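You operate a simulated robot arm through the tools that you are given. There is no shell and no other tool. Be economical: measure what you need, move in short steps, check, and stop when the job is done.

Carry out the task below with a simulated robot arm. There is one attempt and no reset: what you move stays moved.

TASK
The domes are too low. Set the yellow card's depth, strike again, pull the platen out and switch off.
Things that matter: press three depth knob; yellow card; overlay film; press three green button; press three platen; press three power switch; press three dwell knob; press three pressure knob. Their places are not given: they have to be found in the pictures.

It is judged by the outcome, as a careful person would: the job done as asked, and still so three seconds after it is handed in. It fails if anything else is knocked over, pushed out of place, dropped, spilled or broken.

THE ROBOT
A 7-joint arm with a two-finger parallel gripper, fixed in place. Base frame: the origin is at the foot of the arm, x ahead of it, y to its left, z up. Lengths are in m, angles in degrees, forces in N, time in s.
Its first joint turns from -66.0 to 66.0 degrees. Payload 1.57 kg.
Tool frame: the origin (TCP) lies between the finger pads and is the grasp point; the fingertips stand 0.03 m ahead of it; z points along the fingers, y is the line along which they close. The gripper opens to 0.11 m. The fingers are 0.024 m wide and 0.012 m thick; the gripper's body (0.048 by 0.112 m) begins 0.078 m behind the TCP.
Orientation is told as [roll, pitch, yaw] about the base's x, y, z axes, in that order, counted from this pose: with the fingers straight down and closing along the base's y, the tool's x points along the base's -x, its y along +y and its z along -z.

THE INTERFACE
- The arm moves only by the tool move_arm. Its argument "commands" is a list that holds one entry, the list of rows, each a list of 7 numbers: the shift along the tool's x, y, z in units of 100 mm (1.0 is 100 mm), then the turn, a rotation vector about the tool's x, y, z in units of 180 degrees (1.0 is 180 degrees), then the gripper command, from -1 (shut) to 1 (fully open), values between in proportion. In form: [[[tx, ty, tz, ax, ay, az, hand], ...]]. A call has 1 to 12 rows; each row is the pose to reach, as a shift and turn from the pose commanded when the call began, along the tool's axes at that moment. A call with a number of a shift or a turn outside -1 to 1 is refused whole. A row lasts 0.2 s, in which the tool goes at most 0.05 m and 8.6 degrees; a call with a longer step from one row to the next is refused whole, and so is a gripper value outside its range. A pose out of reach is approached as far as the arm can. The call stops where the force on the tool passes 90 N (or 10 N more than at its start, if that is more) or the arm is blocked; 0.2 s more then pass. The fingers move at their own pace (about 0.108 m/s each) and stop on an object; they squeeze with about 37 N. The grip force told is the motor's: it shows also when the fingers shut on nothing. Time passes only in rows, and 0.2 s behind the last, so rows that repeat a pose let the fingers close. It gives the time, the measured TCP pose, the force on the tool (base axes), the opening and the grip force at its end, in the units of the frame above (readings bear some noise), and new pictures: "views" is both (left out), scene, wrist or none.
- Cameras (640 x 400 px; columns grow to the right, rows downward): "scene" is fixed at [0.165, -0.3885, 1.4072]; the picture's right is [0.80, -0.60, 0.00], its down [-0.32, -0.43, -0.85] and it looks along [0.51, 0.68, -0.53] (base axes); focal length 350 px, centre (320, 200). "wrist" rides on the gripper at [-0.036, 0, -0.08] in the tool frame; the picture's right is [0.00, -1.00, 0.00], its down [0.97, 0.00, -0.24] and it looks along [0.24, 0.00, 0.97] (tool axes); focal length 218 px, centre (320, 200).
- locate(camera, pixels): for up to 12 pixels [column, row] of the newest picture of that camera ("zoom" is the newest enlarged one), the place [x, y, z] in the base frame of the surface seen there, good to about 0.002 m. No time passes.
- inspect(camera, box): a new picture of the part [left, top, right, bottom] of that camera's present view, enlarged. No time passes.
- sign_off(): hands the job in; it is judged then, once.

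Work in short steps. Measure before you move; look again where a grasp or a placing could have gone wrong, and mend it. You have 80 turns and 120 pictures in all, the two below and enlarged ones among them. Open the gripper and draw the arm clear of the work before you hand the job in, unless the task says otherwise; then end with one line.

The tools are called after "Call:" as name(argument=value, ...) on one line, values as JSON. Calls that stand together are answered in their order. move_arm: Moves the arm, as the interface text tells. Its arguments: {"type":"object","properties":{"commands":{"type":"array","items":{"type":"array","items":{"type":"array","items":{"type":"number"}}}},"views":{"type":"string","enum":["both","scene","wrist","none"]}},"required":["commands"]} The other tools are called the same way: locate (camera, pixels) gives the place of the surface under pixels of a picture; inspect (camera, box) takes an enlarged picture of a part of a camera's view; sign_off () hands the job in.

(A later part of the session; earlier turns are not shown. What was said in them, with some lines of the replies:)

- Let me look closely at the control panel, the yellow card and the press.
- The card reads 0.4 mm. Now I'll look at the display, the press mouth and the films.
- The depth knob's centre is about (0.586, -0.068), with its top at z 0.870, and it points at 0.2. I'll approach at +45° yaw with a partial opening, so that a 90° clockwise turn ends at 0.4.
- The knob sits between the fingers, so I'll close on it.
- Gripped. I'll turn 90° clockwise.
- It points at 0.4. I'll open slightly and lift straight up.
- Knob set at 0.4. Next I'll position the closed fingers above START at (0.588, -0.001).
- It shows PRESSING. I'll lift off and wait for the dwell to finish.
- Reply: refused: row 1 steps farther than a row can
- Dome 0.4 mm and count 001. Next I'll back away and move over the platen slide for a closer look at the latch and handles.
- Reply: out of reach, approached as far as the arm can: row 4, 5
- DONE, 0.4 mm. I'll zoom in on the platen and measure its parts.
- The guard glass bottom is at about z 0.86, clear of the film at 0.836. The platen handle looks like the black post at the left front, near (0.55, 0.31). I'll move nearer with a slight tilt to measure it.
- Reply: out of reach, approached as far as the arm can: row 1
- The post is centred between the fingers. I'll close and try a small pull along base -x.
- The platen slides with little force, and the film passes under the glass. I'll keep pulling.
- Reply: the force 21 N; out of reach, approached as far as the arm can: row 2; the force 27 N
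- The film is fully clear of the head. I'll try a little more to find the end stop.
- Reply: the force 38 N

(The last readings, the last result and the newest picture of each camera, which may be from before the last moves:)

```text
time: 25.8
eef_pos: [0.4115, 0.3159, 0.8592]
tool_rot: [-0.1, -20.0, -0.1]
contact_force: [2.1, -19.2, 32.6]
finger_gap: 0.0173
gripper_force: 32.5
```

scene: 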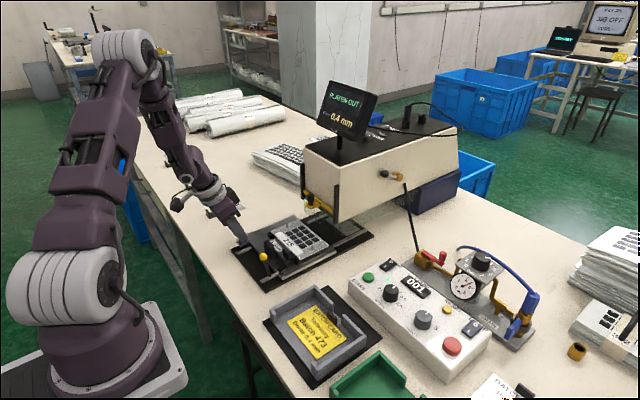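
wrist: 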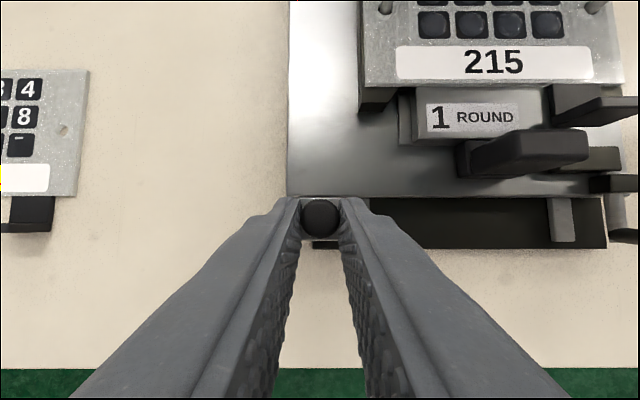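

Pulled about 0.13 m, with the tab near the rail ends. I'll release and rise straight up.

Call:
move_arm(commands=[[[0, 0, 0, 0, 0, 0, -0.6], [0, 0, 0, 0, 0, 0, -0.25], [0, 0, 0, 0, 0, 0, -0.25], [-0.07, 0, -0.19, 0, 0, 0, -0.25], [-0.17, 0, -0.47, 0, 0, 0, -0.25], [-0.3, 0, -0.85, 0, 0, 0, -0.25], [-0.35, 0, -1, 0, 0, 0, -0.25]]], views="both")

Call:
inspect(camera="scene", box=[220, 180, 390, 300])

```text
time: 27.4
eef_pos: [0.4096, 0.3166, 0.9648]
tool_rot: [0.0, -19.8, 0.0]
contact_force: [0.6, 0.4, 0.2]
finger_gap: 0.0415
gripper_force: 0.0
```

scene: 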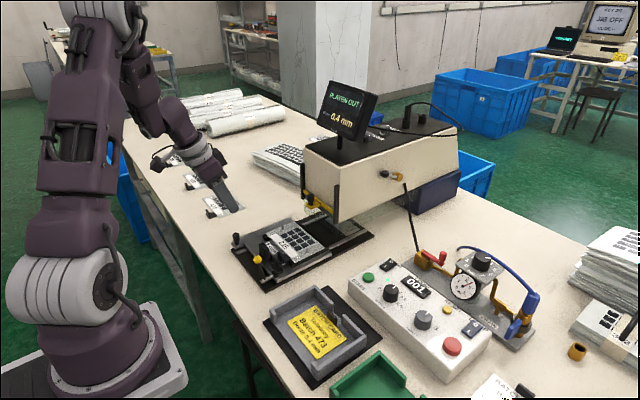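
wrist: 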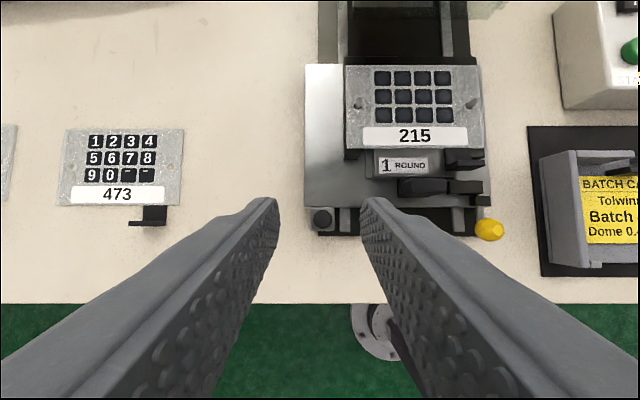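

```text
3.33 times, centred on (305, 240) of scene
```

zoom: 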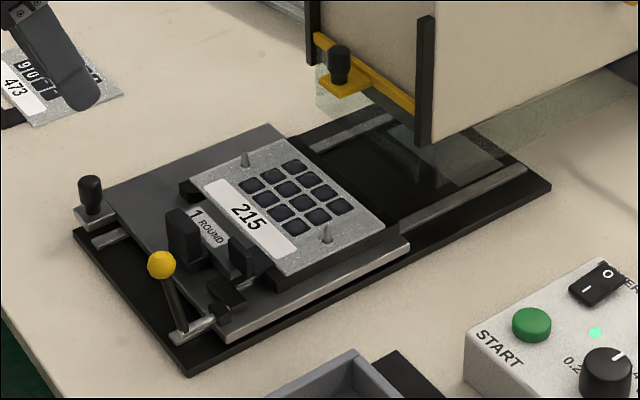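

The film is still seated on its pins. Next is the power switch, so I'll travel across in front of the press with the gripper closed.

Call:
move_arm(commands=[[[-0.07, -0.2, -0.19, 0, 0, 0, -1], [-0.17, -0.5, -0.47, 0, 0, 0, -1], [-0.17, -0.9, -0.47, 0, 0, 0, -1], [-0.17, -1, -0.47, 0, 0, 0, -1]]], views="none")

Call:
move_arm(commands=[[[0, -0.4, 0, 0, 0, 0, -1], [0, -0.8, 0, 0, 0, 0, -1], [0, -1, 0, 0, 0, 0, -1]]], views="none")

Call:
move_arm(commands=[[[0, -0.4, 0, 0, 0, 0, -1], [0, -0.8, 0, 0, 0, 0, -1], [0, -1, 0, 0, 0, 0, -1], [-0.3, -1, 0.1, 0, 0, 0, -1], [-0.6, -1, 0.2, 0, 0, 0, -1], [-0.9, -1, 0.3, 0, 0, 0, -1]]], views="both")

```text
time: 28.4
eef_pos: [0.4091, 0.2161, 1.0163]
tool_rot: [0.0, -19.8, 0.0]
contact_force: [-0.5, -1.1, -0.4]
finger_gap: 0.0
gripper_force: 20.9
```

```text
time: 29.2
eef_pos: [0.4076, 0.1154, 1.0143]
tool_rot: [-0.1, -19.9, 0.0]
contact_force: [0.2, -0.8, 0.0]
finger_gap: 0.0
gripper_force: 21.3
```

```text
time: 30.6
eef_pos: [0.5038, 0.0144, 1.0167]
tool_rot: [0.0, -19.7, 0.0]
contact_force: [1.0, -0.1, -0.3]
finger_gap: 0.0
gripper_force: 20.8
```

scene: 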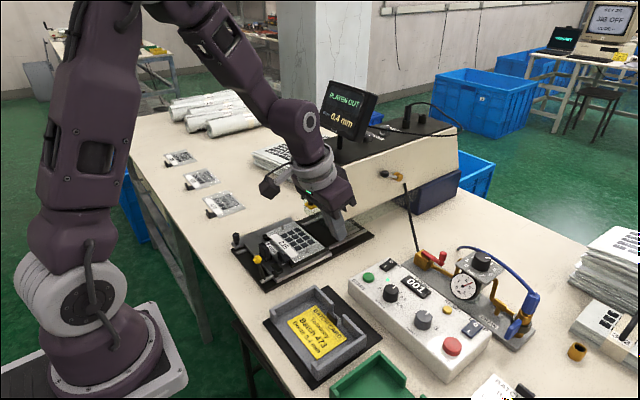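
wrist: 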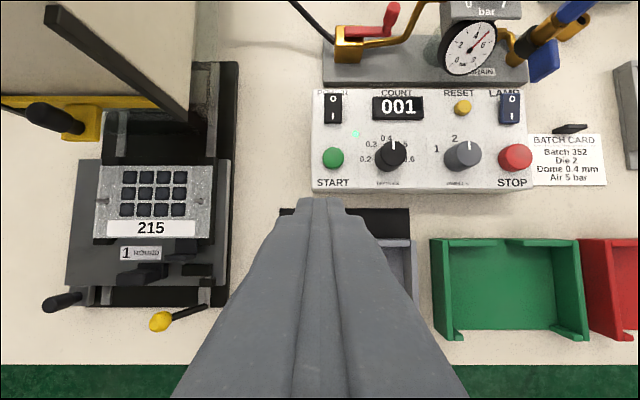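

Call:
locate(camera="wrist", pixels=[[335, 96], [335, 103], [334, 115], [334, 122], [328, 103], [342, 103], [345, 90], [350, 56], [352, 38], [390, 12], [334, 109]])

Call:
inspect(camera="wrist", box=[310, 80, 370, 140])

Call:
inspect(camera="scene", box=[365, 250, 415, 290])

```text
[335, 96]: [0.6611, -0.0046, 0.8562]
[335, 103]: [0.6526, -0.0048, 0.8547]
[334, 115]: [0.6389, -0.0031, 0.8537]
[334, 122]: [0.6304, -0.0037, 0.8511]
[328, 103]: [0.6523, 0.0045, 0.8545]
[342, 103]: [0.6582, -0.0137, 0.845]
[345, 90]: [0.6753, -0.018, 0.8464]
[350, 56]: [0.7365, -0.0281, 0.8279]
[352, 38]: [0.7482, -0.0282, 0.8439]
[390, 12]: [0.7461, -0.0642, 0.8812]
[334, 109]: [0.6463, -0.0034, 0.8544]
```

```text
6.67 times, centred on (340, 110) of wrist
```

zoom: 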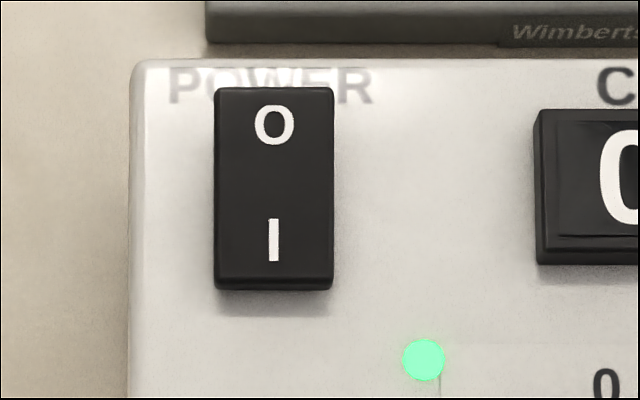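

```text
10.00 times, centred on (390, 270) of scene
```

zoom: 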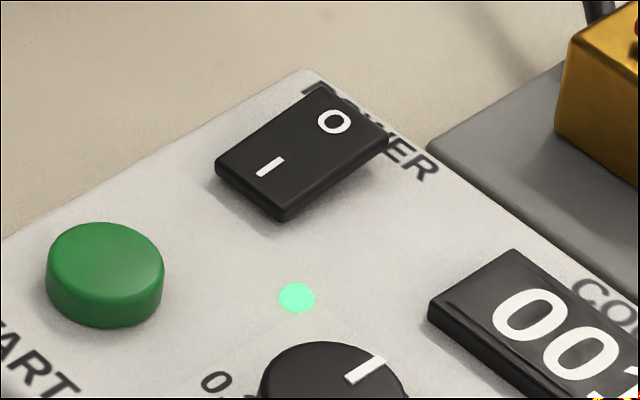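

The O end (far side, x≈0.66) stands raised, so I'll approach above it.

Call:
move_arm(commands=[[[-0.3, -0.05, 0.15, 0, 0, 0, -1], [-0.6, -0.1, 0.3, 0, 0, 0, -1], [-0.9, -0.15, 0.5, 0, 0, 0, -1], [-1, -0.195, 0.6, 0, 0, 0, -1], [-1, -0.195, 0.6, 0, 0, 0, -1]]], views="both")

```text
time: 31.8
eef_pos: [0.6182, -0.0044, 0.9945]
tool_rot: [0.0, -19.9, 0.0]
contact_force: [0.4, 0.4, 0.0]
finger_gap: 0.0
gripper_force: 21.3
```

scene: 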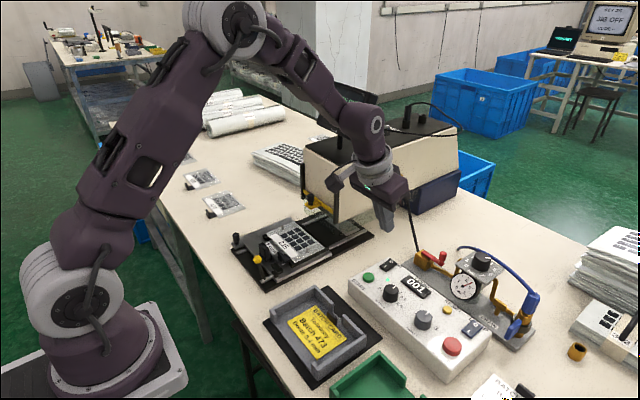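
wrist: 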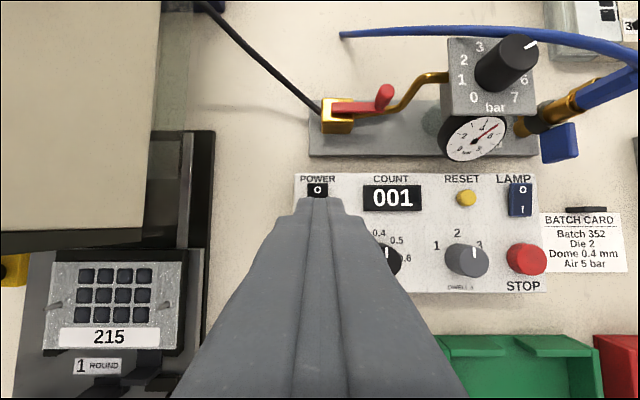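

Call:
move_arm(commands=[[[-0.08, 0, 0.3, 0, 0, 0, -1], [-0.08, 0, 0.7, 0, 0, 0, -1], [-0.08, 0, 0.95, 0, 0, 0, -1], [-0.09, 0, 1.0, 0, 0, 0, -1]]], views="both")

Call:
inspect(camera="scene", box=[355, 220, 435, 300])

```text
time: 32.8
eef_pos: [0.662, -0.0032, 0.9028]
tool_rot: [0.0, -19.8, 0.0]
contact_force: [-0.8, -1.2, 0.0]
finger_gap: 0.0
gripper_force: 20.8
```

scene: 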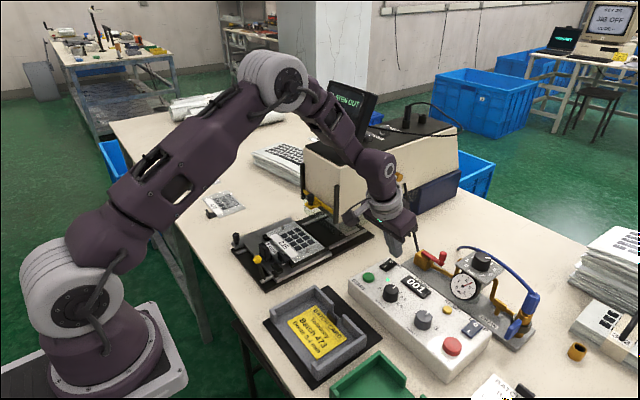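
wrist: 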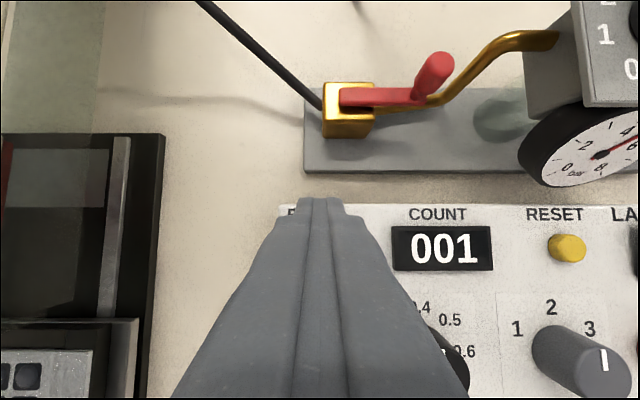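

```text
5.00 times, centred on (395, 260) of scene
```

zoom: 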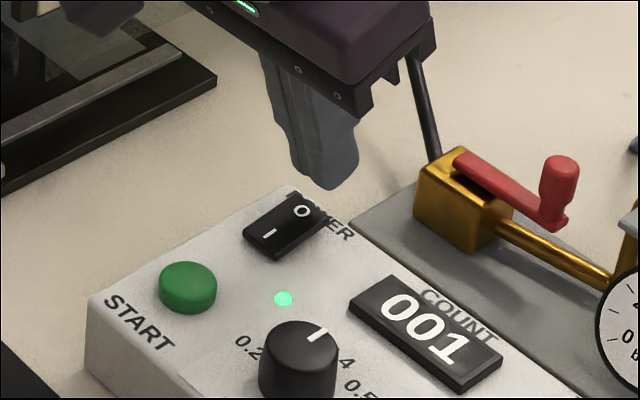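

Call:
move_arm(commands=[[[0.04, 0, 0.11, 0, 0, 0, -1], [0.058, 0, 0.16, 0, 0, 0, -1], [0.075, 0, 0.2, 0, 0, 0, -1], [0.085, 0, 0.23, 0, 0, 0, -1]]], views="scene")

Call:
inspect(camera="scene", box=[355, 220, 435, 300])

```text
time: 33.8
eef_pos: [0.6626, -0.0045, 0.8851]
tool_rot: [0.0, -20.5, 0.1]
contact_force: [-15.2, -1.1, 63.8]
finger_gap: 0.0
gripper_force: 21.5
```

scene: 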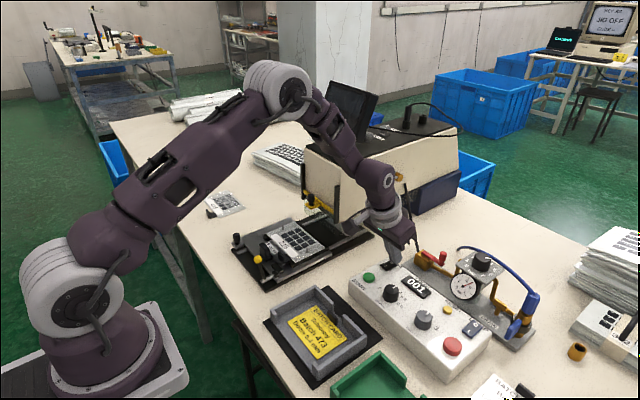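

```text
5.00 times, centred on (395, 260) of scene
```

zoom: 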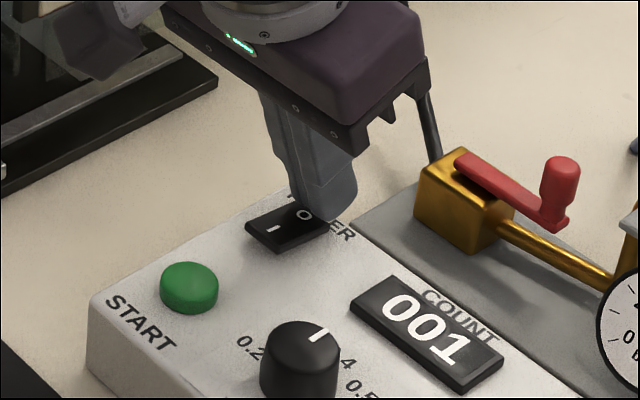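

Both the LED and the display are dark. I'll lift off and retract.

Call:
move_arm(commands=[[[-0.1, 0, -0.28, 0, 0, 0, -1], [-0.22, 0, -0.6, 0, 0, 0, -1], [-0.34, 0, -0.95, 0, 0, 0, -1], [0, 0, -1.0, 0, 0, 0, -0.5], [0.4, 0, -1, 0, 0, 0, 0.5], [0.8, 0, -1, 0, 0, 0, 1], [1, 0, -1, 0, 0, 0, 1]]], views="both")

Call:
inspect(camera="scene", box=[345, 220, 495, 320])

Call:
inspect(camera="wrist", box=[120, 0, 600, 300])

```text
time: 35.4
eef_pos: [0.533, -0.0049, 0.9379]
tool_rot: [0.0, -19.8, 0.0]
contact_force: [-0.2, 0.6, 0.0]
finger_gap: 0.11
gripper_force: 0.1
```

scene: 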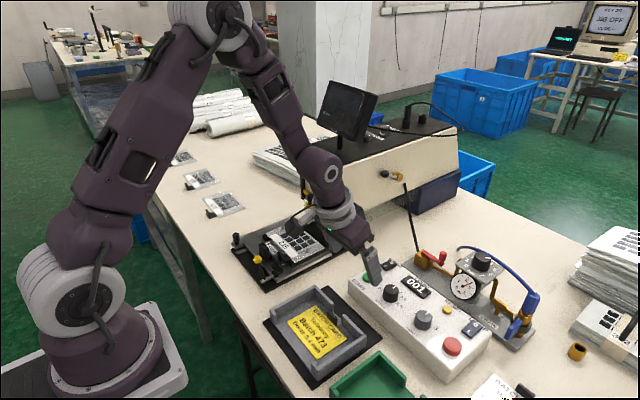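
wrist: 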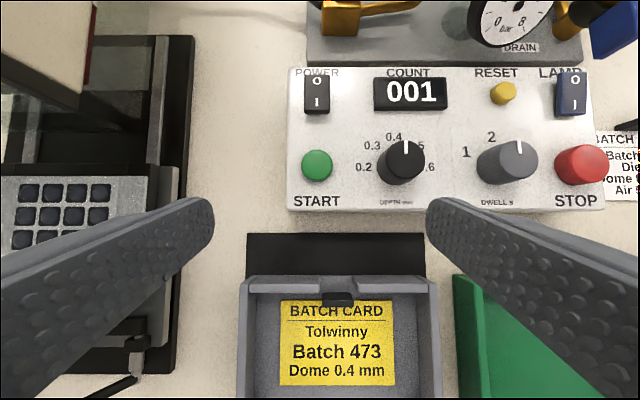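

```text
4.00 times, centred on (420, 270) of scene
```

zoom: 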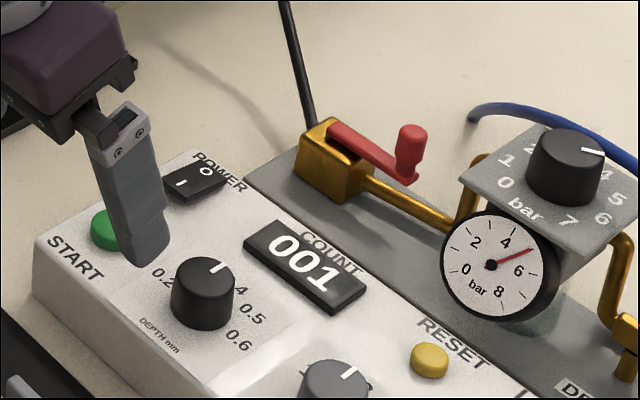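

```text
1.33 times, centred on (360, 150) of wrist
```

zoom: 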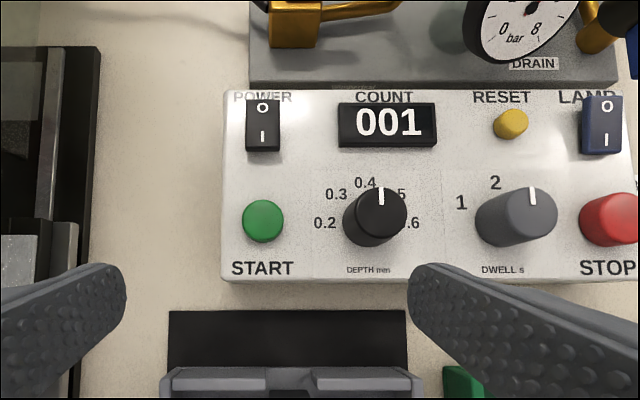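

The power is off. I'll draw the arm clear, upward and back.

Call:
move_arm(commands=[[[-0.15, 0, -0.4, 0, 0, 0, 1], [-0.2, 0, -0.8, 0, 0, 0, 1], [-0.2, -0.2, -1.0, 0, 0, 0, 1], [-0.2, -0.2, -1.0, 0, 0, 0, 1], [-0.2, -0.2, -1.0, 0, 0, 0, 1]]], views="scene")

Call:
inspect(camera="scene", box=[220, 70, 480, 300])

```text
time: 36.6
eef_pos: [0.5209, -0.0223, 1.0399]
tool_rot: [0.1, -19.8, 0.0]
contact_force: [0.4, 0.1, -0.5]
finger_gap: 0.1099
gripper_force: 0.1
```

scene: 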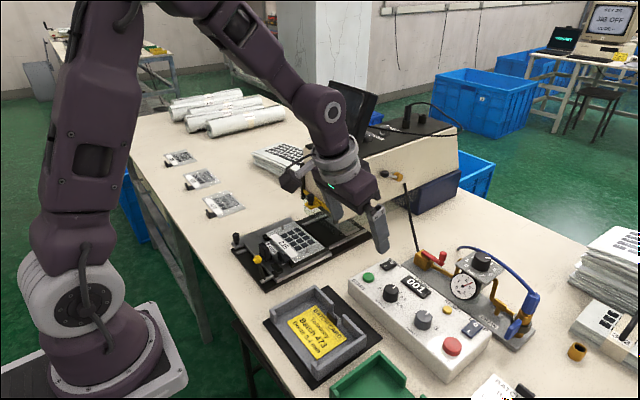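

```text
1.74 times, centred on (350, 185) of scene
```

zoom: 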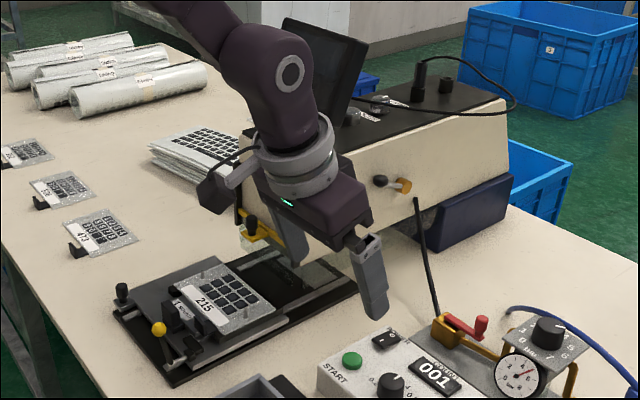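

Everything is as asked: depth at 0.4, struck once, platen out with the film in place, power off, arm clear.

Call:
sign_off()

```text
The job is handed in.
```

I set the depth to the yellow card's 0.4 mm and struck the film again; the display showed DONE at 0.4 mm. I then pulled the platen out about 0.13 m with the film still on its pins, and switched the press off. The film in the press is labelled 215, while the yellow card is for batch 473; I left that film in place because you asked only to strike again.
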